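You operate a simulated robot arm through the tools that you are given. There is no shell and no other tool. Be economical: measure what you need, move in short steps, check, and stop when the job is done.

You run a simulated robot arm. Do the job below in one go: nothing can be reset, and whatever is moved stays where it is left.

## Task
Wash the gold knob, blow it dry and refit it on its shaft.
Fine: use the soak tray and the blower; switch the tray off before you reach in; leave the other knobs alone.

Only the result counts: the job must be done as asked and must still hold three seconds after the hand-in. Knocking over, shifting, dropping, spilling or breaking anything else fails it.

## Robot
A 7-joint arm with a two-finger parallel gripper, fixed in place. Base frame: the origin is at the foot of the arm, x ahead of it, y to its left, z up. Lengths are in mm, angles in rad, forces in N, time in s.
Its first joint turns from -2.007 to 2.007 rad. Payload 3.91 kg.
Tool frame: the origin (TCP) lies between the finger pads and is the grasp point; the fingertips stand 30 mm ahead of it; z points along the fingers, y is the line along which they close. Largest opening 110 mm; finger width 20, thickness 10; the body of the gripper, 48 by 112 mm, starts 55 mm behind the TCP.
Orientation is that of the tool frame in the base frame, as a unit quaternion [x, y, z, w]. With the fingers straight down and closing along the base's y, the tool's x points along the base's -x, its y along +y and its z along -z.

## Interface
- The arm moves only by the tool move_arm. Its argument "increments" is text: rows parted by semicolons, each of 7 numbers parted by spaces: the shift along the tool's x, y, z in mm, then the turn, a rotation vector about the tool's x, y, z in rad, then the closure in counts, from 0 (fully open) to 255 (shut). In form: dx dy dz wx wy wz grip; .... A call has 1 to 12 rows; each row is the pose to reach, as a shift and turn from the pose commanded when the call began, along the tool's axes at that moment. Each row takes 0.2 s and may step no farther than 50 mm and 0.15 rad from the row before; otherwise, or with a gripper value out of range, the whole call is refused. Where a pose cannot be reached the arm comes as near as it can. A force on the tool above 60 N (or 10 N above the force at the start of the call, whichever is more), or a blocked arm, ends the call early, and 0.2 s more pass. Each finger travels about 153 mm/s and halts on what it meets, pressing with about 28 N; the grip force reading is that of the motor and also rises with nothing between the fingers. The clock runs only during rows and for 0.2 s after the last one: add rows that repeat a pose to give the fingers time. It gives the time, the measured TCP pose, the force on the tool (base axes), the opening and the grip force at its end, in the units of the frame above (readings bear some noise).
- Cameras (640 x 400 px; columns grow to the right, rows downward): "scene" is fixed at [401.9, -500.1, 1459]; the picture's right is [0.79, -0.61, 0.00], its down [-0.54, -0.69, -0.49] and it looks along [0.30, 0.38, -0.87] (base axes); focal length 214 px, centre (320, 200). "wrist" rides on the gripper at [72, 17, -103] in the tool frame; the picture's right is [-0.23, 0.97, 0.00], its down [-0.76, -0.18, -0.62] and it looks along [-0.61, -0.14, 0.78] (tool axes); focal length 222 px, centre (320, 200). There is no depth. A picture from a camera that has moved, and an enlarged one, comes with that camera's place and axes in the base frame and with its lens.
- snapshot(camera): a new picture of that camera. It takes no simulated time.
- slide_trunk(by): slides the trunk up (or, below 0, down) by that many mm; the arm rides with it, the base frame stays. It gives what a move gives, with no picture.
- enlarge(camera, box): a new picture of the part [left, top, right, bottom] of that camera's present view, enlarged. It takes no simulated time.
- close_job(): hands the job in; it is judged then, once.

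Go step by step. Nothing tells you positions but the pictures and the camera data: compare them with the known pose of the tool, close in by small moves and look again before you grip or let go. The budget is 120 turns and 68 pictures, counting those below and the enlarged ones. Unless the task says otherwise, let go and move clear before handing in, and close with one line.

The tools are called after "Call:" by a JSON object that holds its "api" and its "payload". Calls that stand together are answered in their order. move_arm: Moves the arm, as the interface text tells. Its arguments: {"type":"object","properties":{"increments":{"type":"string"}},"required":["increments"]} The other tools are called the same way: slide_trunk (by) slides the trunk up or down; snapshot (camera) takes a picture; enlarge (camera, box) takes an enlarged picture of a part of a camera's view; close_job () hands the job in.

At the start:

```text
time_s: 0.0
eef_pos: [546.7, -95.8, 1221.8]
orientation: [0.0, 1.0, 0.0, 0.001]
wrist_force: [0.1, -0.6, 0.5]
opening: 109.7
grasp_force: 0.1
trunk travel left (down, up): [-800.0, 190.0]
```

scene: 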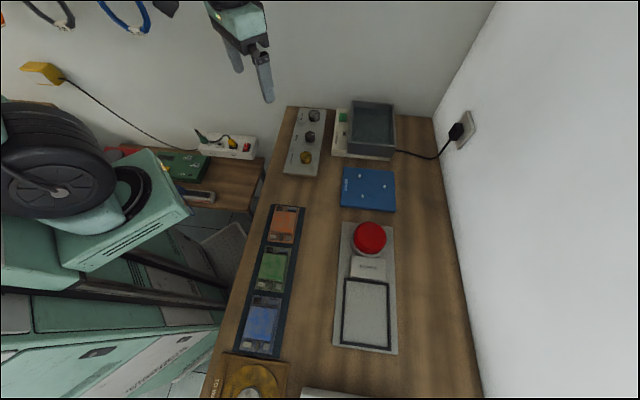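
wrist: 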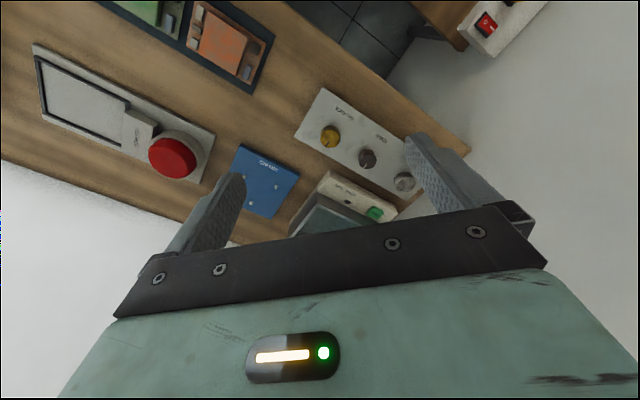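

I see a panel with three knobs (the gold one nearest), a tray behind it with a green switch, a blue plate, and a big red button with a pad (perhaps the blower). I'll enlarge to identify them.

Call:
{"api": "enlarge", "payload": {"camera": "scene", "box": [270, 90, 430, 190]}}

Call:
{"api": "enlarge", "payload": {"camera": "scene", "box": [200, 190, 440, 400]}}

Call:
{"api": "enlarge", "payload": {"camera": "wrist", "box": [220, 80, 440, 240]}}

```text
4.00 times, centred on (350, 140) of scene
camera zoom: at [401.9, -500.1, 1459.0], right [0.79, -0.61, 0.0], down [-0.54, -0.69, -0.49], along [0.3, 0.38, -0.87], focal length 858 px, centre (200, 440)
```

zoom: 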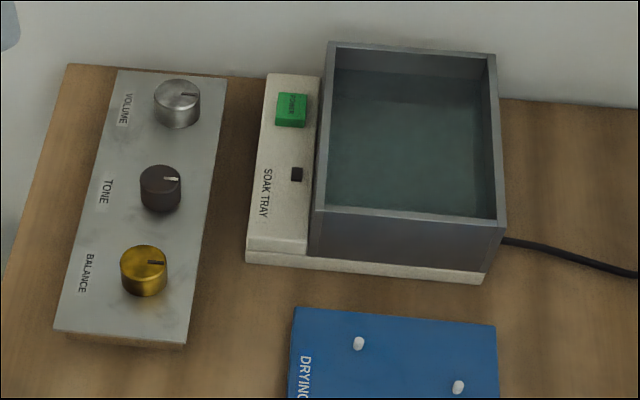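

```text
1.90 times, centred on (320, 295) of scene
camera zoom: at [401.9, -500.1, 1459.0], right [0.79, -0.61, 0.0], down [-0.54, -0.69, -0.49], along [0.3, 0.38, -0.87], focal length 408 px, centre (320, 19)
```

zoom: 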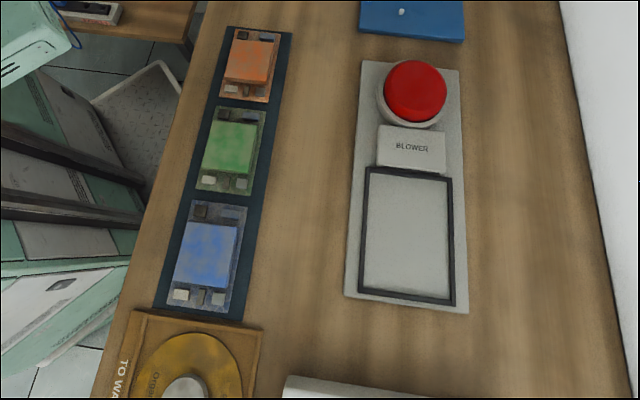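

```text
2.50 times, centred on (330, 160) of wrist
camera zoom: at [474.9, -80.3, 1326.4], right [0.23, 0.97, 0.0], down [0.76, -0.18, 0.62], along [0.61, -0.14, -0.78], focal length 555 px, centre (295, 300)
```

zoom: 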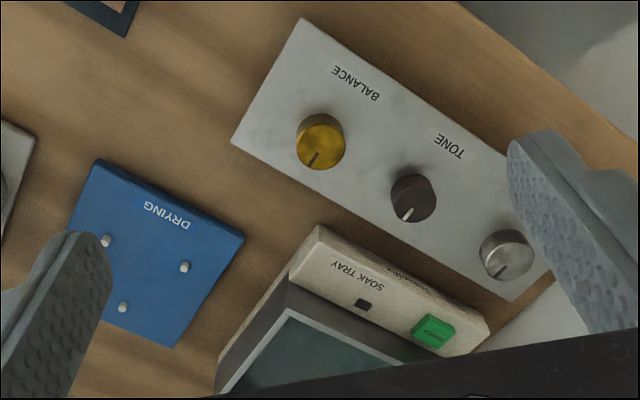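

The soak tray has a green power button and an indicator that looks dark (off). The blower has a red button and a pad. The gold knob is at roughly (645,-105), so I'll move closer above it to look.

Call:
{"api": "move_arm", "payload": {"increments": "-20 -2 35 0 0 0 0; -45 -4 70 0 0 0 0; -70 -6 105 0 0 0 0; -85 -8 135 0 0 0 0; -99 -9 150 0 0 0 0; -99 -9 150 0 0 0 0"}}

Call:
{"api": "snapshot", "payload": {"camera": "wrist"}}

```text
time_s: 1.4
eef_pos: [644.8, -106.5, 1072.2]
orientation: [0.0, 1.0, -0.001, 0.0]
wrist_force: [-0.5, -1.0, -0.5]
opening: 110.0
grasp_force: 0.0
trunk travel left (down, up): [-800.0, 190.0]
```

```text
62 pictures are left
camera wrist: at [573.8, -89.6, 1176.5], right [0.23, 0.97, 0.0], down [0.76, -0.18, 0.62], along [0.61, -0.14, -0.78], focal length 222 px, centre (320, 200)
```

wrist: 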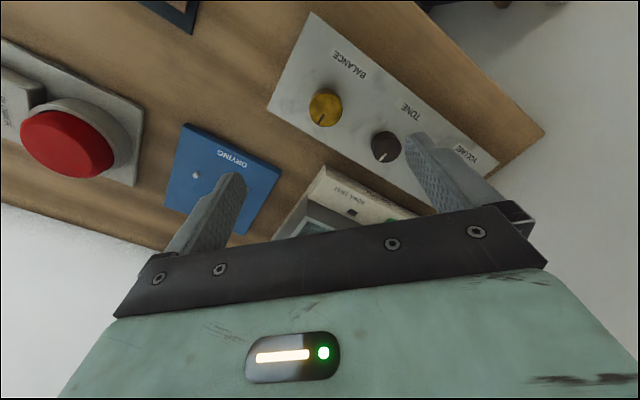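

The knob is at about (640,-100) with its top near z≈935. I'll descend partway and re-check.

Call:
{"api": "move_arm", "payload": {"increments": "2 3 30 0 0 0 0; 4 6 60 0 0 0 0; 4 6 72 0 0 0 0; 4 6 72 0 0 0 0"}}

Call:
{"api": "snapshot", "payload": {"camera": "wrist"}}

Call:
{"api": "enlarge", "payload": {"camera": "scene", "box": [270, 90, 430, 190]}}

```text
time_s: 2.4
eef_pos: [641.7, -98.6, 999.1]
orientation: [0.0, 1.0, 0.0, 0.0]
wrist_force: [-0.3, 1.1, 0.2]
opening: 109.9
grasp_force: 0.1
trunk travel left (down, up): [-800.0, 190.0]
```

```text
61 pictures are left
camera wrist: at [569.9, -83.0, 1104.5], right [0.23, 0.97, 0.0], down [0.76, -0.18, 0.62], along [0.61, -0.14, -0.78], focal length 222 px, centre (320, 200)
```

wrist: 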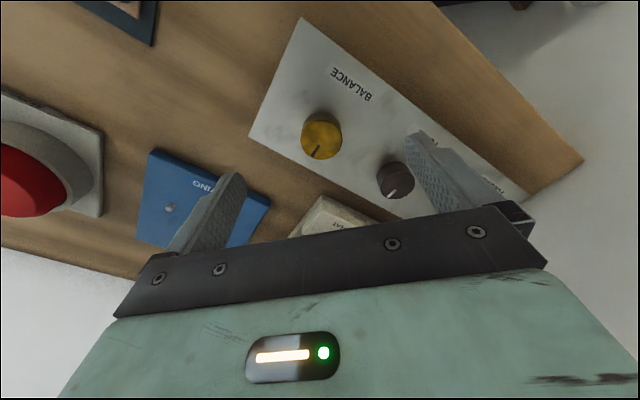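

```text
4.00 times, centred on (350, 140) of scene
camera zoom: at [401.9, -500.1, 1459.0], right [0.79, -0.61, 0.0], down [-0.54, -0.69, -0.49], along [0.3, 0.38, -0.87], focal length 858 px, centre (200, 440)
```

zoom: 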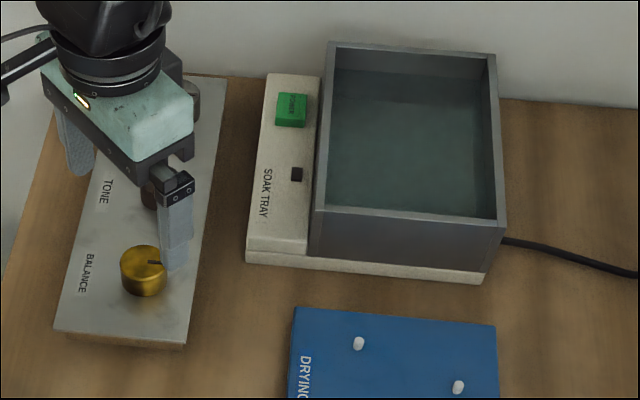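

The estimate is now about (645,-99), top z≈925. I'll lower until the tips are near the knob-top level and compare again.

Call:
{"api": "move_arm", "payload": {"increments": "-3 0 20 0 0 0 0; -3 0 39 0 0 0 0; -3 0 39 0 0 0 0"}}

Call:
{"api": "snapshot", "payload": {"camera": "wrist"}}

Call:
{"api": "enlarge", "payload": {"camera": "scene", "box": [280, 125, 344, 165]}}

```text
time_s: 3.2
eef_pos: [644.7, -100.6, 962.1]
orientation: [0.0, 1.0, 0.0, 0.0]
wrist_force: [-1.0, 0.0, 0.3]
opening: 109.9
grasp_force: 0.1
trunk travel left (down, up): [-800.0, 190.0]
```

```text
59 pictures are left
camera wrist: at [572.4, -83.6, 1065.6], right [0.23, 0.97, 0.0], down [0.76, -0.18, 0.62], along [0.61, -0.14, -0.78], focal length 222 px, centre (320, 200)
```

wrist: 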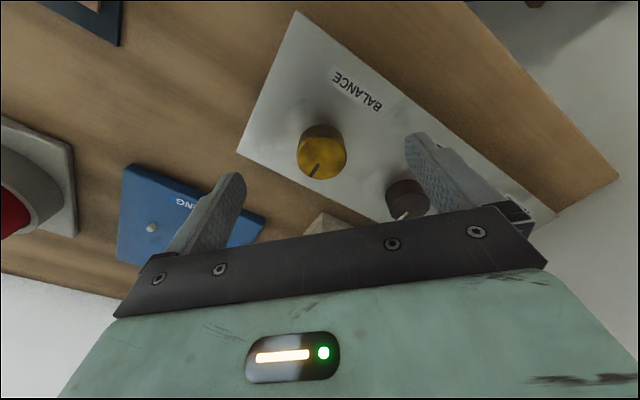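

```text
10.00 times, centred on (312, 145) of scene
camera zoom: at [401.9, -500.1, 1459.0], right [0.79, -0.61, 0.0], down [-0.54, -0.69, -0.49], along [0.3, 0.38, -0.87], focal length 2145 px, centre (400, 750)
```

zoom: 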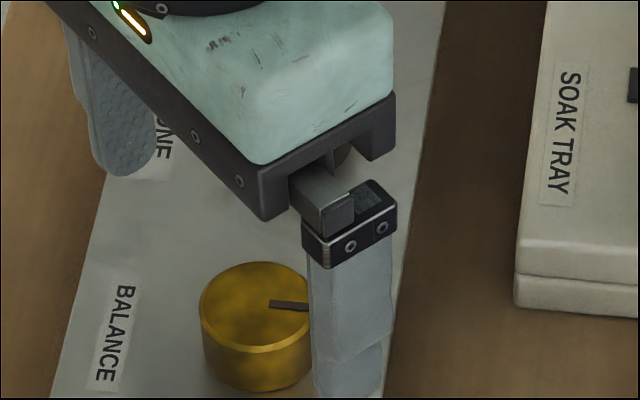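

Knob ≈ (645,-98), top ≈925, about 36 mm wide and 20 mm tall. I'll lower around it, close partway, then check centring.

Call:
{"api": "move_arm", "payload": {"increments": "0 1.5 12 0 0 0 60; 0 1.5 22 0 0 0 116; 0 1.5 22 0 0 0 130; 0 1.5 22 0 0 0 130"}}

Call:
{"api": "snapshot", "payload": {"camera": "wrist"}}

Call:
{"api": "enlarge", "payload": {"camera": "scene", "box": [280, 125, 344, 165]}}

```text
time_s: 4.2
eef_pos: [645.5, -98.4, 939.6]
orientation: [-0.001, 1.0, 0.0, 0.0]
wrist_force: [0.4, 0.3, 0.2]
opening: 53.7
grasp_force: 0.1
trunk travel left (down, up): [-800.0, 190.0]
```

```text
57 pictures are left
camera wrist: at [572.6, -81.7, 1043.3], right [0.23, 0.97, 0.0], down [0.76, -0.18, 0.62], along [0.61, -0.14, -0.78], focal length 222 px, centre (320, 200)
```

wrist: 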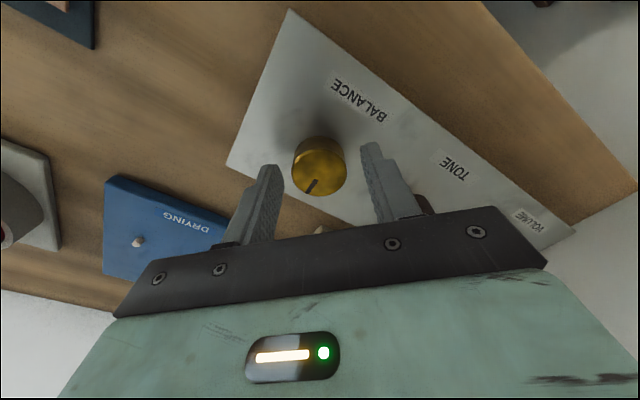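

```text
10.00 times, centred on (312, 145) of scene
camera zoom: at [401.9, -500.1, 1459.0], right [0.79, -0.61, 0.0], down [-0.54, -0.69, -0.49], along [0.3, 0.38, -0.87], focal length 2145 px, centre (400, 750)
```

zoom: 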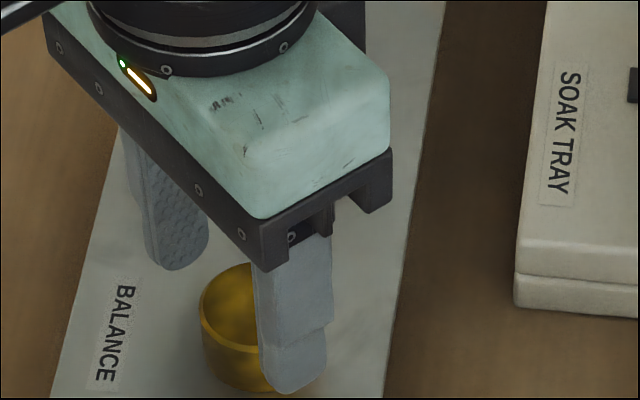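

Fingers straddle the knob; I'll enlarge the wrist view to check the offset across the fingers.

Call:
{"api": "enlarge", "payload": {"camera": "wrist", "box": [240, 115, 400, 215]}}

```text
4.00 times, centred on (320, 165) of wrist
camera zoom: at [572.6, -81.7, 1043.3], right [0.23, 0.97, 0.0], down [0.76, -0.18, 0.62], along [0.61, -0.14, -0.78], focal length 888 px, centre (320, 340)
```

zoom: 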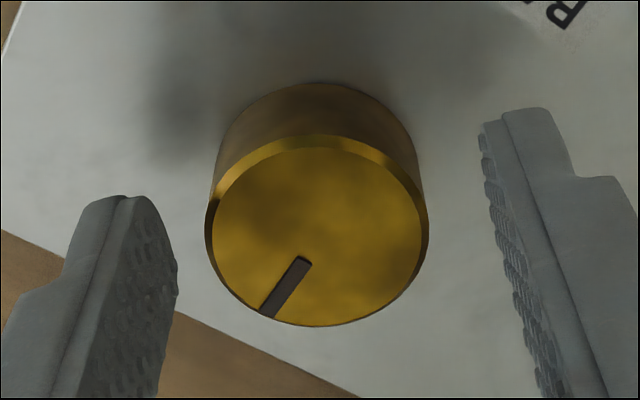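

Well centred. I'll nudge 2 mm in tool x and close on it.

Call:
{"api": "move_arm", "payload": {"increments": "2 -0.5 1 0 0 0 130; 2 -0.5 2 0 0 0 200; 2 -0.5 2 0 0 0 255; 2 -0.5 2 0 0 0 255"}}

Call:
{"api": "enlarge", "payload": {"camera": "wrist", "box": [240, 115, 400, 215]}}

```text
time_s: 5.2
eef_pos: [643.1, -100.7, 936.6]
orientation: [0.0, 1.0, 0.0, 0.0]
wrist_force: [-0.4, -7.2, 12.3]
opening: 36.9
grasp_force: 28.0
trunk travel left (down, up): [-800.0, 190.0]
```

```text
4.00 times, centred on (320, 165) of wrist
camera zoom: at [570.7, -82.9, 1042.0], right [0.23, 0.97, 0.0], down [0.76, -0.18, 0.62], along [0.61, -0.14, -0.78], focal length 888 px, centre (320, 340)
```

zoom: 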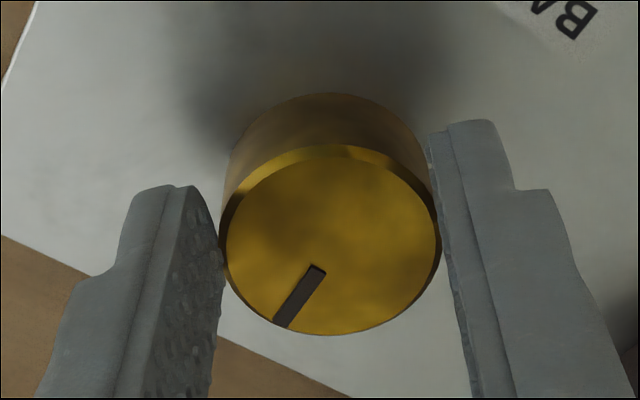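

The knob is held at 36.9 mm opening (seat reference: TCP 643.1,-100.7,~937). I'll pull straight up.

Call:
{"api": "move_arm", "payload": {"increments": "0 0 -5 0 0 0 255; 0 0 -10 0 0 0 255; 0 0 -20 0 0 0 255; 0 0 -40 0 0 0 255; 0 0 -60 0 0 0 255; 0 0 -60 0 0 0 255"}}

Call:
{"api": "snapshot", "payload": {"camera": "wrist"}}

Call:
{"api": "snapshot", "payload": {"camera": "scene"}}

```text
time_s: 6.6
eef_pos: [643.7, -97.6, 997.3]
orientation: [0.0, 1.0, 0.0, 0.0]
wrist_force: [-0.4, -0.3, -0.7]
opening: 37.1
grasp_force: 28.7
trunk travel left (down, up): [-800.0, 190.0]
```

```text
53 pictures are left
camera wrist: at [571.3, -82.2, 1101.8], right [0.23, 0.97, 0.0], down [0.76, -0.18, 0.62], along [0.61, -0.14, -0.78], focal length 222 px, centre (320, 200)
```

wrist: 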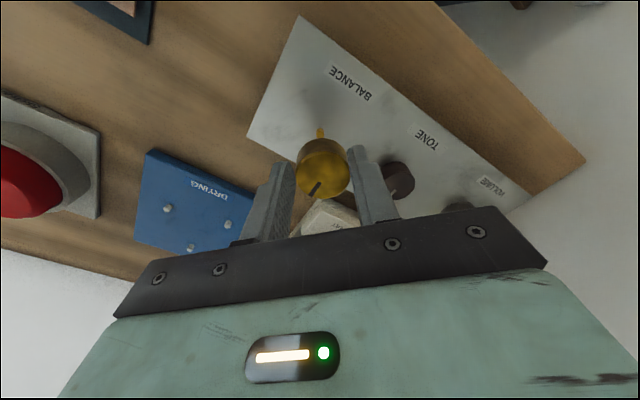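

```text
52 pictures are left
```

scene: 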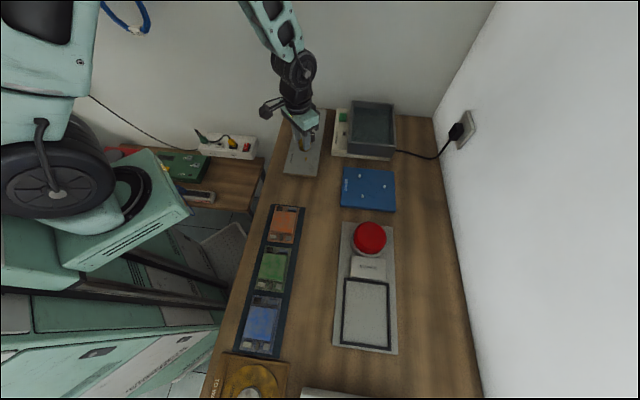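

The knob is off and the brass shaft shows. Now raise and move toward the tray to measure it.

Call:
{"api": "move_arm", "payload": {"increments": "0 0 -40 0 0 0 255; 0 0 -80 0 0 0 255; -40 -10 -100 0 0 0 255; -80 -20 -100 0 0 0 255; -110 -30 -100 0 0 0 255; -110 -30 -100 0 0 0 255"}}

Call:
{"api": "snapshot", "payload": {"camera": "wrist"}}

```text
time_s: 8.0
eef_pos: [752.3, -127.7, 1097.4]
orientation: [0.0, 1.0, 0.0, 0.0]
wrist_force: [0.1, 0.1, 0.1]
opening: 37.2
grasp_force: 28.1
trunk travel left (down, up): [-800.0, 190.0]
```

```text
51 pictures are left
camera wrist: at [681.1, -111.2, 1202.3], right [0.23, 0.97, 0.0], down [0.76, -0.18, 0.62], along [0.61, -0.14, -0.78], focal length 222 px, centre (320, 200)
```

wrist: 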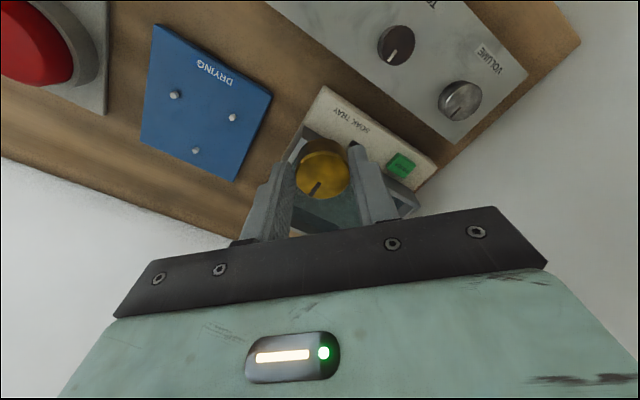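

The tray lies under the gripper and ahead of it. I'll enlarge this view to place the rim and button.

Call:
{"api": "enlarge", "payload": {"camera": "wrist", "box": [240, 70, 480, 220]}}

```text
2.67 times, centred on (360, 145) of wrist
camera zoom: at [681.1, -111.2, 1202.3], right [0.23, 0.97, 0.0], down [0.76, -0.18, 0.62], along [0.61, -0.14, -0.78], focal length 592 px, centre (213, 347)
```

zoom: 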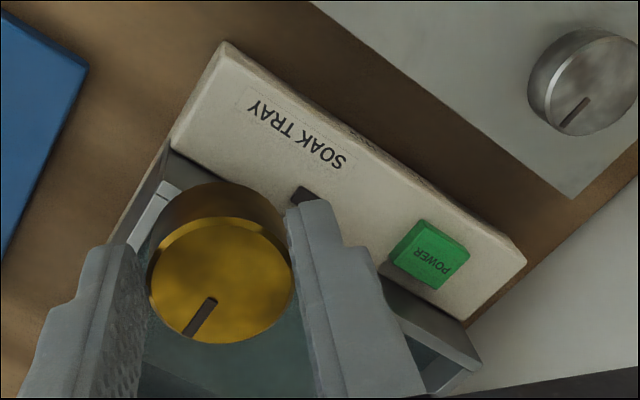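

Tray rim ≈ z 938, near corner ≈ (788,-156), sides at 45°. Power button ≈ (873,-29,912). The tray light is dark, so it is off, and I'll move over the tray interior at (869,-152).

Call:
{"api": "move_arm", "payload": {"increments": "-45 -9 0 0 0 0 255; -90 -18 0 0 0 0 255; -117 -24 0 0 0 0 255; -117 -24 45 0 0 0 255; -117 -24 90 0 0 0 255; -117 -24 110 0 0 0 255; -117 -24 110 0 0 0 255"}}

Call:
{"api": "snapshot", "payload": {"camera": "wrist"}}

Call:
{"api": "enlarge", "payload": {"camera": "scene", "box": [310, 80, 430, 165]}}

```text
time_s: 9.6
eef_pos: [870.9, -152.8, 985.9]
orientation: [0.0, 1.0, 0.0, 0.0]
wrist_force: [0.4, -0.4, 0.1]
opening: 37.1
grasp_force: 28.1
trunk travel left (down, up): [-800.0, 190.0]
```

```text
49 pictures are left
camera wrist: at [798.5, -136.1, 1090.8], right [0.23, 0.97, 0.0], down [0.76, -0.18, 0.62], along [0.61, -0.14, -0.78], focal length 222 px, centre (320, 200)
```

wrist: 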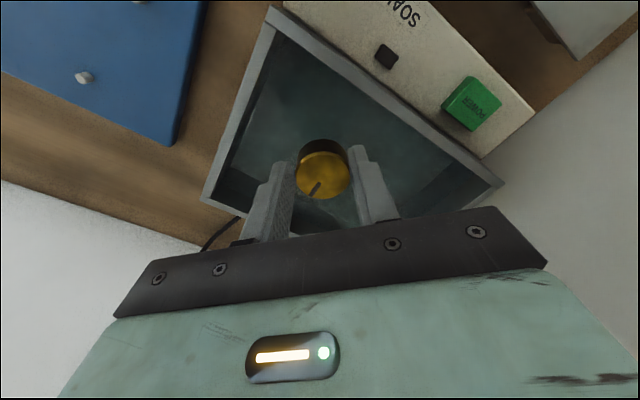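

```text
4.71 times, centred on (370, 122) of scene
camera zoom: at [401.9, -500.1, 1459.0], right [0.79, -0.61, 0.0], down [-0.54, -0.69, -0.49], along [0.3, 0.38, -0.87], focal length 1009 px, centre (85, 565)
```

zoom: 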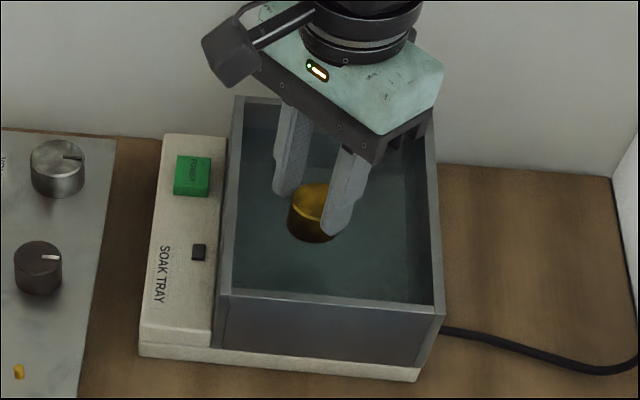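

Knob is well inside the tray outline. Lowering into the tray in stages.

Call:
{"api": "move_arm", "payload": {"increments": "0 0 20 0 0 0 255; 0 0 35 0 0 0 255; 0 0 40 0 0 0 255; 0 0 42 0 0 0 255; 0 0 42 0 0 0 255"}}

Call:
{"api": "snapshot", "payload": {"camera": "wrist"}}

```text
time_s: 10.8
eef_pos: [871.3, -152.8, 945.2]
orientation: [0.0, 1.0, 0.0, 0.001]
wrist_force: [-0.5, 0.4, -0.3]
opening: 37.2
grasp_force: 28.4
trunk travel left (down, up): [-800.0, 190.0]
```

```text
47 pictures are left
camera wrist: at [798.2, -136.2, 1049.3], right [0.23, 0.97, 0.0], down [0.76, -0.18, 0.62], along [0.61, -0.14, -0.78], focal length 222 px, centre (320, 200)
```

wrist: 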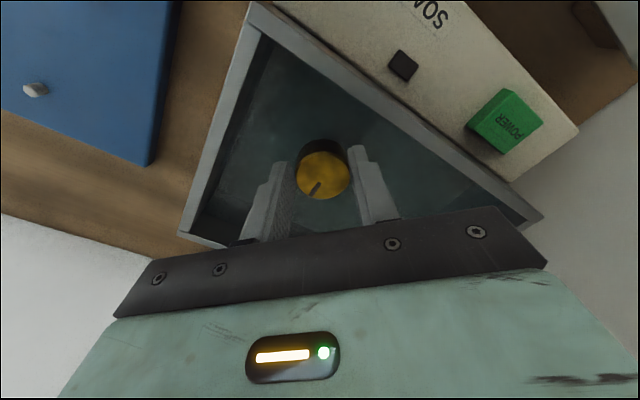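

No contact yet (TCP 945, tips ≈915). Continue down in 2 mm steps.

Call:
{"api": "move_arm", "payload": {"increments": "0 0 2 0 0 0 255; 0 0 4 0 0 0 255; 0 0 6 0 0 0 255; 0 0 6 0 0 0 255"}}

```text
time_s: 11.8
eef_pos: [869.7, -152.8, 938.3]
orientation: [0.0, 1.0, 0.0, 0.0]
wrist_force: [-0.4, -1.2, -0.9]
opening: 37.1
grasp_force: 27.6
trunk travel left (down, up): [-800.0, 190.0]
```

Call:
{"api": "move_arm", "payload": {"increments": "0 0 1.5 0 0 0 255; 0 0 3 0 0 0 255; 0 0 4 0 0 0 255; 0 0 4 0 0 0 255"}}

```text
time_s: 12.8
eef_pos: [869.7, -153.1, 934.8]
orientation: [0.0, 1.0, 0.0, -0.001]
wrist_force: [0.0, 0.8, -0.7]
opening: 37.2
grasp_force: 28.3
trunk travel left (down, up): [-800.0, 190.0]
```

Still no contact; continuing gently.

Call:
{"api": "move_arm", "payload": {"increments": "0 0 1.5 0 0 0 255; 0 0 3 0 0 0 255; 0 0 3 0 0 0 255"}}

Call:
{"api": "enlarge", "payload": {"camera": "scene", "box": [330, 95, 394, 135]}}

```text
time_s: 13.6
eef_pos: [870.2, -151.4, 932.3]
orientation: [0.0, 1.0, -0.001, 0.001]
wrist_force: [0.6, -0.3, -0.7]
opening: 37.2
grasp_force: 27.4
trunk travel left (down, up): [-800.0, 190.0]
```

```text
10.00 times, centred on (362, 115) of scene
camera zoom: at [401.9, -500.1, 1459.0], right [0.79, -0.61, 0.0], down [-0.54, -0.69, -0.49], along [0.3, 0.38, -0.87], focal length 2145 px, centre (-100, 1050)
```

zoom: 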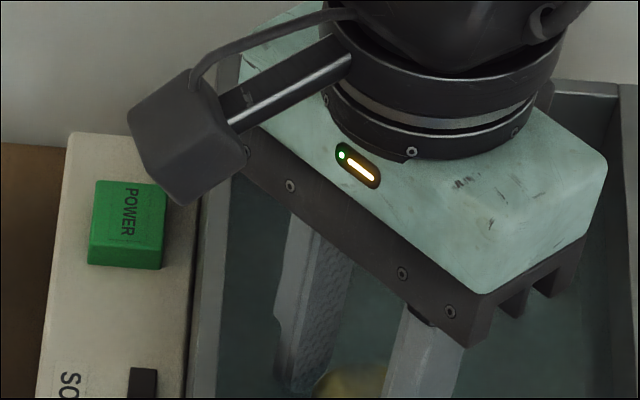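

Call:
{"api": "move_arm", "payload": {"increments": "0 0 1.5 0 0 0 255; 0 0 3 0 0 0 255; 0 0 3 0 0 0 255"}}

```text
time_s: 14.4
eef_pos: [869.0, -153.0, 929.7]
orientation: [-0.001, 1.0, 0.0, 0.0]
wrist_force: [0.9, 0.9, -0.2]
opening: 36.8
grasp_force: 27.9
trunk travel left (down, up): [-800.0, 190.0]
```

Call:
{"api": "move_arm", "payload": {"increments": "0 0 1 0 0 0 255; 0 0 2 0 0 0 255; 0 0 2 0 0 0 255"}}

```text
time_s: 15.2
eef_pos: [870.1, -152.2, 927.5]
orientation: [0.001, 1.0, 0.001, 0.0]
wrist_force: [-0.5, -0.1, 0.1]
opening: 37.4
grasp_force: 28.1
trunk travel left (down, up): [-800.0, 190.0]
```

Call:
{"api": "move_arm", "payload": {"increments": "0 0 1 0 0 0 255; 0 0 2 0 0 0 255; 0 0 2 0 0 0 255"}}

```text
time_s: 16.0
eef_pos: [870.8, -152.9, 925.8]
orientation: [0.0, 1.0, 0.0, 0.0]
wrist_force: [0.2, 0.1, 4.7]
opening: 37.2
grasp_force: 27.8
trunk travel left (down, up): [-800.0, 190.0]
```

Contact with the floor (4.7 N). Release partly and rise straight up.

Call:
{"api": "move_arm", "payload": {"increments": "0 0 0 0 0 0 150; 0 0 0 0 0 0 110; 0 0 0 0 0 0 110; 0 0 -25 0 0 0 110; 0 0 -60 0 0 0 110; 0 0 -105 0 0 0 110; 0 0 -150 0 0 0 110; 0 0 -150 0 0 0 110"}}

Call:
{"api": "snapshot", "payload": {"camera": "wrist"}}

```text
time_s: 17.8
eef_pos: [871.0, -153.1, 1075.1]
orientation: [0.0, 1.0, 0.0, 0.0]
wrist_force: [-0.3, -0.2, 0.1]
opening: 62.7
grasp_force: 0.0
trunk travel left (down, up): [-800.0, 190.0]
```

```text
45 pictures are left
camera wrist: at [798.6, -137.1, 1178.9], right [0.23, 0.97, 0.0], down [0.76, -0.18, 0.62], along [0.61, -0.14, -0.78], focal length 222 px, centre (320, 200)
```

wrist: 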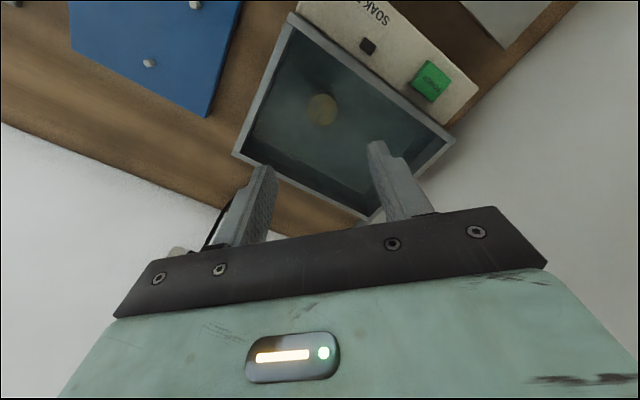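

The knob sits in the water. Next I'll go over the power button at ≈(872,-31) with fingers closed.

Call:
{"api": "move_arm", "payload": {"increments": "0 40 0 0 0 0 200; 0 80 0 0 0 0 255; -1 122 0 0 0 0 255; -1 122 45 0 0 0 255; -1 122 90 0 0 0 255; -1 122 110 0 0 0 255; -1 122 110 0 0 0 255"}}

Call:
{"api": "snapshot", "payload": {"camera": "wrist"}}

Call:
{"api": "enlarge", "payload": {"camera": "scene", "box": [310, 90, 390, 140]}}

```text
time_s: 19.4
eef_pos: [871.5, -31.7, 964.0]
orientation: [0.0, 1.0, 0.0, 0.0]
wrist_force: [0.7, -0.2, 0.5]
opening: 0.1
grasp_force: 28.2
trunk travel left (down, up): [-800.0, 190.0]
```

```text
44 pictures are left
camera wrist: at [799.8, -14.6, 1068.8], right [0.23, 0.97, 0.0], down [0.76, -0.18, 0.62], along [0.61, -0.14, -0.78], focal length 222 px, centre (320, 200)
```

wrist: 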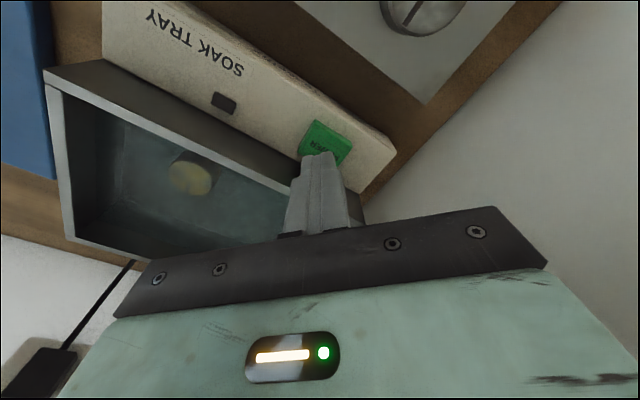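

```text
8.00 times, centred on (350, 115) of scene
camera zoom: at [401.9, -500.1, 1459.0], right [0.79, -0.61, 0.0], down [-0.54, -0.69, -0.49], along [0.3, 0.38, -0.87], focal length 1716 px, centre (80, 880)
```

zoom: 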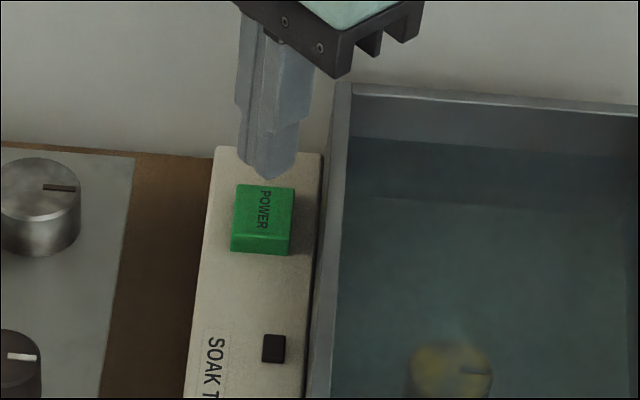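

Button centre ≈ (870,-25). Shift 5 mm in y and lower to near contact.

Call:
{"api": "move_arm", "payload": {"increments": "1 5 8 0 0 0 255; 1 6 14 0 0 0 255; 1 6 17 0 0 0 255; 1 6 17 0 0 0 255"}}

Call:
{"api": "enlarge", "payload": {"camera": "wrist", "box": [200, 70, 400, 195]}}

```text
time_s: 20.4
eef_pos: [871.3, -25.9, 947.8]
orientation: [-0.001, 1.0, 0.0, 0.0]
wrist_force: [0.0, 0.0, 0.6]
opening: 0.1
grasp_force: 28.2
trunk travel left (down, up): [-800.0, 190.0]
```

```text
3.20 times, centred on (300, 132) of wrist
camera zoom: at [798.7, -8.4, 1052.3], right [0.23, 0.97, 0.0], down [0.76, -0.18, 0.62], along [0.61, -0.14, -0.78], focal length 711 px, centre (384, 416)
```

zoom: 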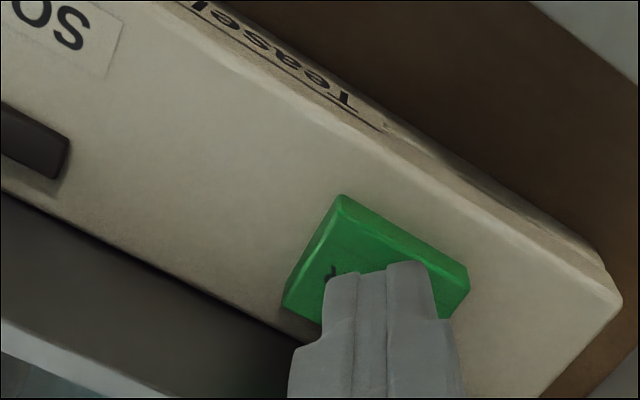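

Tips are over the button. Pressing slowly.

Call:
{"api": "move_arm", "payload": {"increments": "2 -1 2 0 0 0 255; 2 -1 4 0 0 0 255; 2 -1 6 0 0 0 255; 2 -1 6 0 0 0 255"}}

Call:
{"api": "enlarge", "payload": {"camera": "scene", "box": [310, 90, 390, 140]}}

```text
time_s: 21.4
eef_pos: [868.6, -25.9, 941.5]
orientation: [0.0, 1.0, 0.001, 0.0]
wrist_force: [1.0, -0.1, 0.4]
opening: 0.0
grasp_force: 28.2
trunk travel left (down, up): [-800.0, 190.0]
```

```text
8.00 times, centred on (350, 115) of scene
camera zoom: at [401.9, -500.1, 1459.0], right [0.79, -0.61, 0.0], down [-0.54, -0.69, -0.49], along [0.3, 0.38, -0.87], focal length 1716 px, centre (80, 880)
```

zoom: 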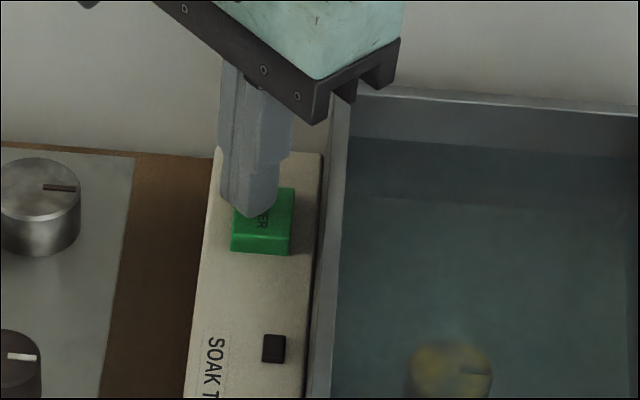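

Still above; nudge toward the button centre and go on down.

Call:
{"api": "move_arm", "payload": {"increments": "-2 -3 2 0 0 0 255; -2 -3 4 0 0 0 255; -2 -3 5 0 0 0 255; -2 -3 5 0 0 0 255"}}

Call:
{"api": "enlarge", "payload": {"camera": "scene", "box": [310, 90, 390, 140]}}

```text
time_s: 22.4
eef_pos: [870.4, -28.7, 936.6]
orientation: [0.0, 1.0, 0.0, 0.0]
wrist_force: [0.0, 0.0, 0.6]
opening: 0.2
grasp_force: 27.5
trunk travel left (down, up): [-800.0, 190.0]
```

```text
8.00 times, centred on (350, 115) of scene
camera zoom: at [401.9, -500.1, 1459.0], right [0.79, -0.61, 0.0], down [-0.54, -0.69, -0.49], along [0.3, 0.38, -0.87], focal length 1716 px, centre (80, 880)
```

zoom: 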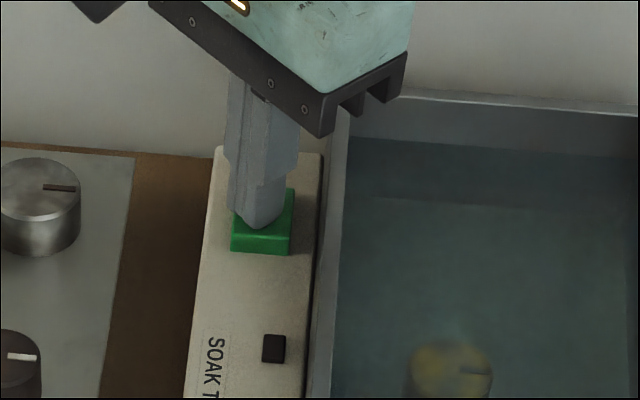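

Call:
{"api": "move_arm", "payload": {"increments": "0 0 1 0 0 0 255; 0 0 2 0 0 0 255; 0 0 3 0 0 0 255; 0 0 3 0 0 0 255"}}

Call:
{"api": "enlarge", "payload": {"camera": "scene", "box": [310, 90, 390, 140]}}

```text
time_s: 23.4
eef_pos: [870.7, -27.6, 933.6]
orientation: [0.0, 1.0, 0.001, 0.0]
wrist_force: [0.6, -0.5, 1.7]
opening: 0.0
grasp_force: 27.7
trunk travel left (down, up): [-800.0, 190.0]
```

```text
8.00 times, centred on (350, 115) of scene
camera zoom: at [401.9, -500.1, 1459.0], right [0.79, -0.61, 0.0], down [-0.54, -0.69, -0.49], along [0.3, 0.38, -0.87], focal length 1716 px, centre (80, 880)
```

zoom: 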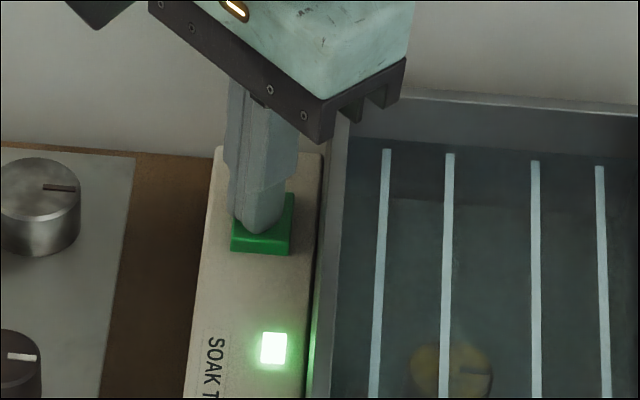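

The tray is running (light on). Lift off the button and wait.

Call:
{"api": "move_arm", "payload": {"increments": "0 0 -15 0 0 0 255; 0 0 -15 0 0 0 255; 0 0 -15 0 0 0 255; 0 0 -15 0 0 0 255; 0 0 -15 0 0 0 255; 0 0 -15 0 0 0 255; 0 0 -15 0 0 0 255; 0 0 -15 0 0 0 255; 0 0 -15 0 0 0 255; 0 0 -15 0 0 0 255; 0 0 -15 0 0 0 255; 0 0 -15 0 0 0 255"}}

Call:
{"api": "move_arm", "payload": {"increments": "0 0 0 0 0 0 255; 0 0 0 0 0 0 255; 0 0 0 0 0 0 255; 0 0 0 0 0 0 255; 0 0 0 0 0 0 255; 0 0 0 0 0 0 255; 0 0 0 0 0 0 255; 0 0 0 0 0 0 255; 0 0 0 0 0 0 255; 0 0 0 0 0 0 255; 0 0 0 0 0 0 255; 0 0 0 0 0 0 255"}}

Call:
{"api": "enlarge", "payload": {"camera": "scene", "box": [320, 95, 400, 145]}}

```text
time_s: 26.0
eef_pos: [869.8, -28.4, 949.0]
orientation: [0.001, 1.0, 0.0, 0.0]
wrist_force: [0.5, -1.2, 0.1]
opening: 0.1
grasp_force: 28.3
trunk travel left (down, up): [-800.0, 190.0]
```

```text
time_s: 28.6
eef_pos: [869.7, -28.2, 947.9]
orientation: [0.0, 1.0, 0.0, 0.0]
wrist_force: [-0.5, 0.1, 0.4]
opening: 0.1
grasp_force: 27.6
trunk travel left (down, up): [-800.0, 190.0]
```

```text
8.00 times, centred on (360, 120) of scene
camera zoom: at [401.9, -500.1, 1459.0], right [0.79, -0.61, 0.0], down [-0.54, -0.69, -0.49], along [0.3, 0.38, -0.87], focal length 1716 px, centre (0, 840)
```

zoom: 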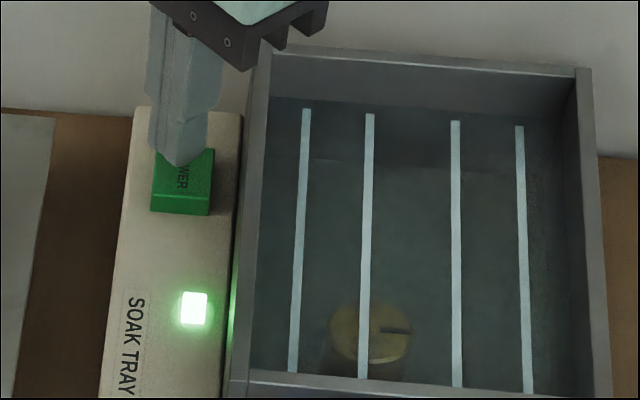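

The smudges on the knob appear to have gone; I'll soak a few seconds more to be safe.

Call:
{"api": "move_arm", "payload": {"increments": "0 0 0 0 0 0 255; 0 0 0 0 0 0 255; 0 0 0 0 0 0 255; 0 0 0 0 0 0 255; 0 0 0 0 0 0 255; 0 0 0 0 0 0 255; 0 0 0 0 0 0 255; 0 0 0 0 0 0 255; 0 0 0 0 0 0 255; 0 0 0 0 0 0 255; 0 0 0 0 0 0 255; 0 0 0 0 0 0 255"}}

Call:
{"api": "move_arm", "payload": {"increments": "0 0 0 0 0 0 255; 0 0 0 0 0 0 255; 0 0 0 0 0 0 255; 0 0 0 0 0 0 255; 0 0 0 0 0 0 255; 0 0 0 0 0 0 255; 0 0 0 0 0 0 255; 0 0 0 0 0 0 255; 0 0 0 0 0 0 255; 0 0 0 0 0 0 255; 0 0 0 0 0 0 255; 0 0 0 0 0 0 255"}}

Call:
{"api": "enlarge", "payload": {"camera": "scene", "box": [320, 95, 400, 145]}}

```text
time_s: 31.2
eef_pos: [869.0, -29.3, 950.2]
orientation: [-0.001, 1.0, 0.0, 0.0]
wrist_force: [-0.5, -0.9, 0.0]
opening: 0.0
grasp_force: 28.4
trunk travel left (down, up): [-800.0, 190.0]
```

```text
time_s: 33.8
eef_pos: [869.4, -27.8, 948.9]
orientation: [0.0, 1.0, 0.0, 0.0]
wrist_force: [-0.9, 0.0, 0.1]
opening: 0.1
grasp_force: 28.4
trunk travel left (down, up): [-800.0, 190.0]
```

```text
8.00 times, centred on (360, 120) of scene
camera zoom: at [401.9, -500.1, 1459.0], right [0.79, -0.61, 0.0], down [-0.54, -0.69, -0.49], along [0.3, 0.38, -0.87], focal length 1716 px, centre (0, 840)
```

zoom: 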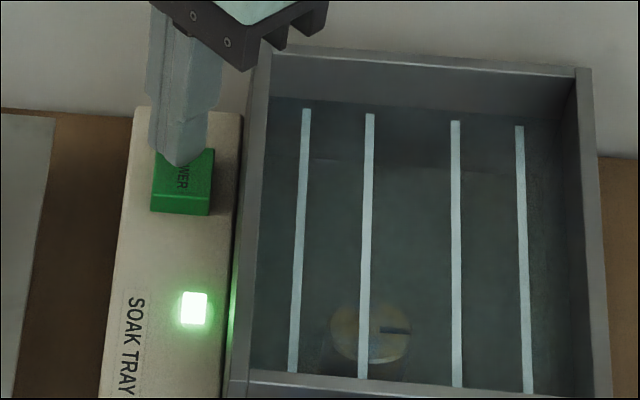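

Call:
{"api": "enlarge", "payload": {"camera": "scene", "box": [355, 130, 379, 145]}}

Call:
{"api": "move_arm", "payload": {"increments": "0 0 0 0 0 0 255; 0 0 0 0 0 0 255; 0 0 0 0 0 0 255; 0 0 0 0 0 0 255; 0 0 0 0 0 0 255; 0 0 0 0 0 0 255; 0 0 0 0 0 0 255; 0 0 0 0 0 0 255; 0 0 0 0 0 0 255; 0 0 0 0 0 0 255; 0 0 0 0 0 0 255; 0 0 0 0 0 0 255"}}

Call:
{"api": "enlarge", "payload": {"camera": "scene", "box": [355, 130, 379, 145]}}

```text
16.00 times, centred on (367, 138) of scene
camera zoom: at [401.9, -500.1, 1459.0], right [0.79, -0.61, 0.0], down [-0.54, -0.69, -0.49], along [0.3, 0.38, -0.87], focal length 3432 px, centre (-432, 1200)
```

zoom: 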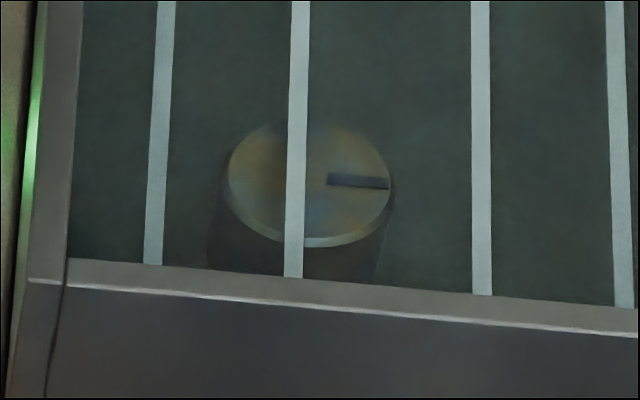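

```text
time_s: 36.4
eef_pos: [869.9, -27.3, 949.2]
orientation: [0.0, 1.0, 0.0, 0.0]
wrist_force: [-0.1, 0.4, -0.1]
opening: 0.0
grasp_force: 28.2
trunk travel left (down, up): [-800.0, 190.0]
```

```text
16.00 times, centred on (367, 138) of scene
camera zoom: at [401.9, -500.1, 1459.0], right [0.79, -0.61, 0.0], down [-0.54, -0.69, -0.49], along [0.3, 0.38, -0.87], focal length 3432 px, centre (-432, 1200)
```

zoom: 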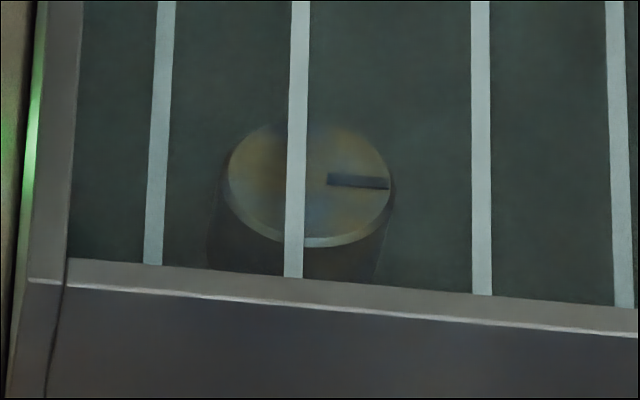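

No further change over 13 s of soaking. Switch the tray off with another press.

Call:
{"api": "move_arm", "payload": {"increments": "0 0 8 0 0 0 255; 0 0 12 0 0 0 255; 0 0 14 0 0 0 255; 0 0 15.5 0 0 0 255; 0 0 15.5 0 0 0 255; 0 0 0 0 0 0 255; 0 0 -30 0 0 0 255; 0 0 -30 0 0 0 255"}}

Call:
{"api": "enlarge", "payload": {"camera": "scene", "box": [320, 95, 400, 145]}}

```text
time_s: 38.2
eef_pos: [868.7, -29.7, 979.2]
orientation: [0.0, 1.0, 0.0, 0.0]
wrist_force: [0.8, 0.7, 0.1]
opening: 0.0
grasp_force: 28.3
trunk travel left (down, up): [-800.0, 190.0]
```

```text
8.00 times, centred on (360, 120) of scene
camera zoom: at [401.9, -500.1, 1459.0], right [0.79, -0.61, 0.0], down [-0.54, -0.69, -0.49], along [0.3, 0.38, -0.87], focal length 1716 px, centre (0, 840)
```

zoom: 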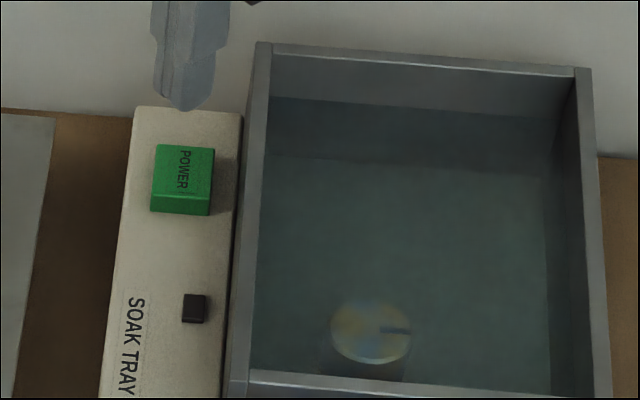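

The tray is off and the light dark. Return above the knob with the fingers at the same part opening.

Call:
{"api": "move_arm", "payload": {"increments": "0 0 -40 0 0 0 200; 0 -40 -50 0 0 0 110; 0 -80 -50 0 0 0 110; -0.5 -124.5 -50 0 0 0 110; -0.5 -124.5 -5 0 0 0 110; -0.5 -124.5 0 0 0 0 110; -0.5 -124.5 0 0 0 0 110"}}

Call:
{"api": "snapshot", "payload": {"camera": "wrist"}}

```text
time_s: 39.8
eef_pos: [871.5, -153.7, 979.3]
orientation: [-0.001, 1.0, 0.001, 0.0]
wrist_force: [-0.7, 0.0, 0.3]
opening: 62.3
grasp_force: 0.1
trunk travel left (down, up): [-800.0, 190.0]
```

```text
33 pictures are left
camera wrist: at [798.9, -136.3, 1084.0], right [0.23, 0.97, 0.0], down [0.76, -0.18, 0.62], along [0.61, -0.14, -0.78], focal length 222 px, centre (320, 200)
```

wrist: 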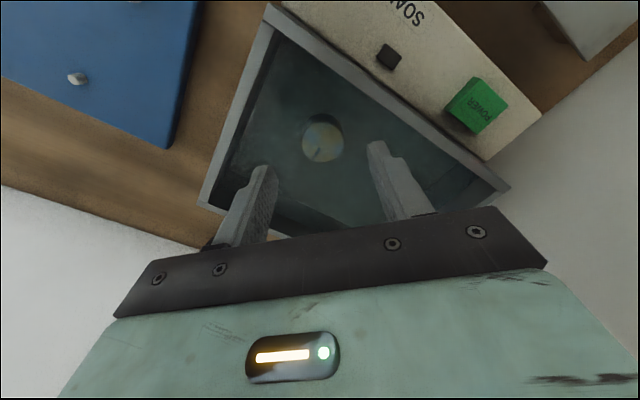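

Aligned with the knob. Descend, grip and lift.

Call:
{"api": "move_arm", "payload": {"increments": "0 0 25 0 0 0 110; 0 0 45 0 0 0 110; 0 0 50 0 0 0 110; 0 0 52 0 0 0 110; 0 0 52.5 0 0 0 110; 0 0 52.5 0 0 0 180; 0 0 52.5 0 0 0 255; 0 0 52.5 0 0 0 255; 0 0 52.5 0 0 0 255"}}

```text
time_s: 41.8
eef_pos: [870.8, -153.4, 927.7]
orientation: [0.001, 1.0, 0.001, 0.0]
wrist_force: [0.8, -0.8, 0.9]
opening: 37.0
grasp_force: 28.0
trunk travel left (down, up): [-800.0, 190.0]
```

Gripped at 37.0 mm. Lift out over the tray and check.

Call:
{"api": "move_arm", "payload": {"increments": "0 0 -15 0 0 0 255; 0 0 -40 0 0 0 255; 0 0 -80 0 0 0 255; 0 0 -120 0 0 0 255; 0 0 -150 0 0 0 255; 0 0 -150 0 0 0 255; 0 0 -150 0 0 0 255; 0 0 -150 0 0 0 255"}}

Call:
{"api": "enlarge", "payload": {"camera": "wrist", "box": [240, 115, 400, 215]}}

```text
time_s: 43.6
eef_pos: [868.9, -153.5, 1077.7]
orientation: [0.0, 1.0, 0.0, 0.0]
wrist_force: [-0.1, 0.5, -0.1]
opening: 36.9
grasp_force: 27.7
trunk travel left (down, up): [-800.0, 190.0]
```

```text
4.00 times, centred on (320, 165) of wrist
camera zoom: at [797.5, -137.2, 1181.8], right [0.23, 0.97, 0.0], down [0.76, -0.18, 0.62], along [0.61, -0.14, -0.78], focal length 888 px, centre (320, 340)
```

zoom: 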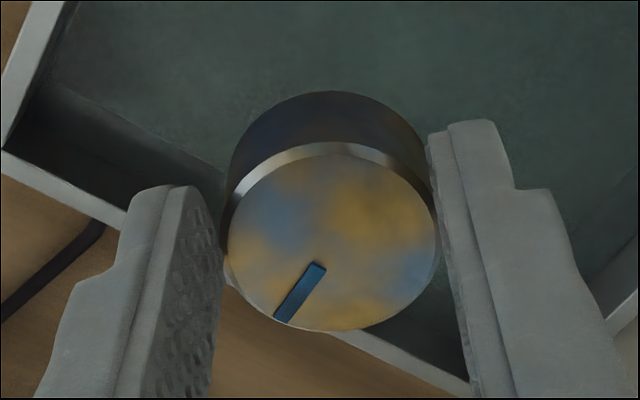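

Wet blotches, same pointer angle. Now carry it at height toward the blower pad.

Call:
{"api": "move_arm", "payload": {"increments": "30 -33 0 0 0 0 255; 60 -66 0 0 0 0 255; 90 -99 0 0 0 0 255; 120 -132 0 0 0 0 255; 150 -165 0 0 0 0 255; 180 -198 0 0 0 0 255; 210 -231 0 0 0 0 255; 240 -264 0 0 0 0 255; 270 -297 0 0 0 0 255; 300 -330 0 0 0 0 255; 320 -350 0 0 0 0 255; 320 -350 0 0 0 0 255"}}

Call:
{"api": "snapshot", "payload": {"camera": "wrist"}}

Call:
{"api": "snapshot", "payload": {"camera": "scene"}}

```text
time_s: 46.2
eef_pos: [549.7, -503.0, 1075.8]
orientation: [0.0, 1.0, 0.0, 0.0]
wrist_force: [0.9, 0.0, -1.0]
opening: 37.3
grasp_force: 27.9
trunk travel left (down, up): [-800.0, 190.0]
```

```text
31 pictures are left
camera wrist: at [478.0, -486.9, 1180.6], right [0.23, 0.97, 0.0], down [0.76, -0.18, 0.62], along [0.61, -0.14, -0.78], focal length 222 px, centre (320, 200)
```

wrist: 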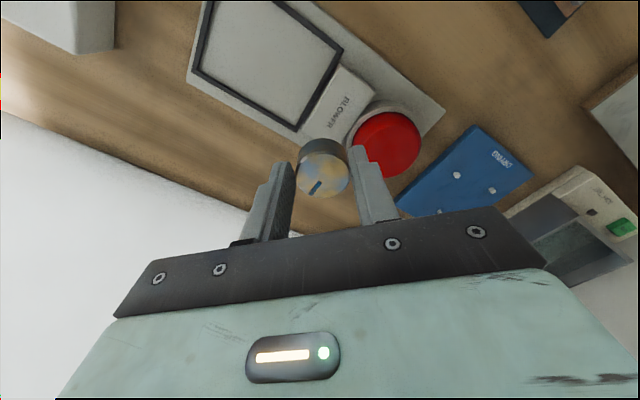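

```text
30 pictures are left
```

scene: 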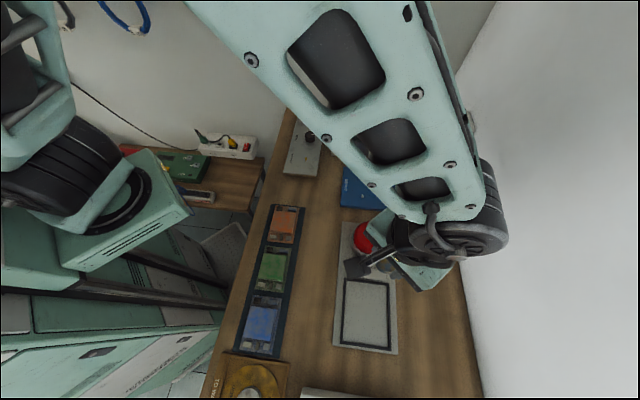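

Pad centre ≈ (494,-546), red button ≈ (608,-431). Move over the pad and partly down.

Call:
{"api": "move_arm", "payload": {"increments": "28 -22 0 0 0 0 255; 56 -43 0 0 0 0 255; 56 -43 40 0 0 0 255; 56 -43 80 0 0 0 255; 56 -43 100 0 0 0 255; 56 -43 100 0 0 0 255"}}

Call:
{"api": "snapshot", "payload": {"camera": "wrist"}}

Call:
{"api": "enlarge", "payload": {"camera": "scene", "box": [320, 210, 464, 300]}}

```text
time_s: 47.6
eef_pos: [494.0, -547.0, 976.3]
orientation: [0.0, 1.0, 0.0, 0.0]
wrist_force: [-0.5, 0.2, -0.4]
opening: 37.3
grasp_force: 28.3
trunk travel left (down, up): [-800.0, 190.0]
```

```text
29 pictures are left
camera wrist: at [421.8, -530.6, 1081.3], right [0.23, 0.97, 0.0], down [0.76, -0.18, 0.62], along [0.61, -0.14, -0.78], focal length 222 px, centre (320, 200)
```

wrist: 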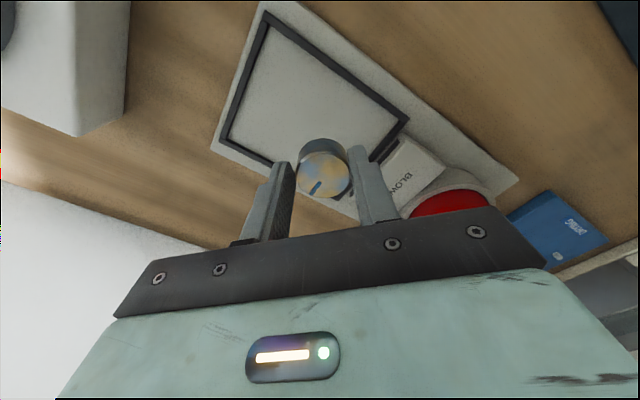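

```text
4.44 times, centred on (392, 255) of scene
camera zoom: at [401.9, -500.1, 1459.0], right [0.79, -0.61, 0.0], down [-0.54, -0.69, -0.49], along [0.3, 0.38, -0.87], focal length 953 px, centre (0, -44)
```

zoom: 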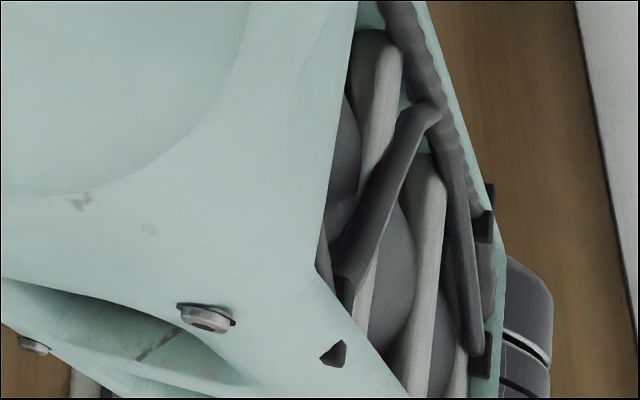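

Pad centre refined to (488,-553). Lower to just above the surface.

Call:
{"api": "move_arm", "payload": {"increments": "6 -6 15 0 0 0 255; 6 -6 25 0 0 0 255; 6 -6 32 0 0 0 255; 6 -6 35 0 0 0 255; 6 -6 37 0 0 0 255; 6 -6 37 0 0 0 255"}}

Call:
{"api": "snapshot", "payload": {"camera": "wrist"}}

```text
time_s: 49.0
eef_pos: [488.7, -553.7, 939.0]
orientation: [0.0, 1.0, 0.0, 0.0]
wrist_force: [0.7, 1.2, 0.0]
opening: 37.5
grasp_force: 27.8
trunk travel left (down, up): [-800.0, 190.0]
```

```text
27 pictures are left
camera wrist: at [416.5, -536.0, 1044.1], right [0.23, 0.97, 0.0], down [0.76, -0.18, 0.62], along [0.61, -0.14, -0.78], focal length 222 px, centre (320, 200)
```

wrist: 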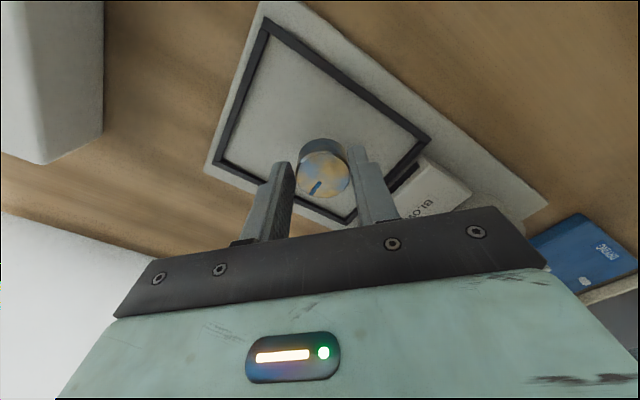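

Call:
{"api": "move_arm", "payload": {"increments": "0 0 1.5 0 0 0 255; 0 0 3 0 0 0 255; 0 0 4 0 0 0 255; 0 0 4 0 0 0 255"}}

```text
time_s: 50.0
eef_pos: [488.5, -553.1, 935.2]
orientation: [0.0, 1.0, 0.001, 0.0]
wrist_force: [-0.2, 0.7, -0.7]
opening: 37.3
grasp_force: 28.7
trunk travel left (down, up): [-800.0, 190.0]
```

Call:
{"api": "move_arm", "payload": {"increments": "0 0 1 0 0 0 255; 0 0 2 0 0 0 255; 0 0 2 0 0 0 255"}}

```text
time_s: 50.8
eef_pos: [489.0, -552.2, 932.8]
orientation: [0.0, 1.0, -0.001, 0.0]
wrist_force: [0.8, -0.6, 0.7]
opening: 37.3
grasp_force: 28.4
trunk travel left (down, up): [-800.0, 190.0]
```

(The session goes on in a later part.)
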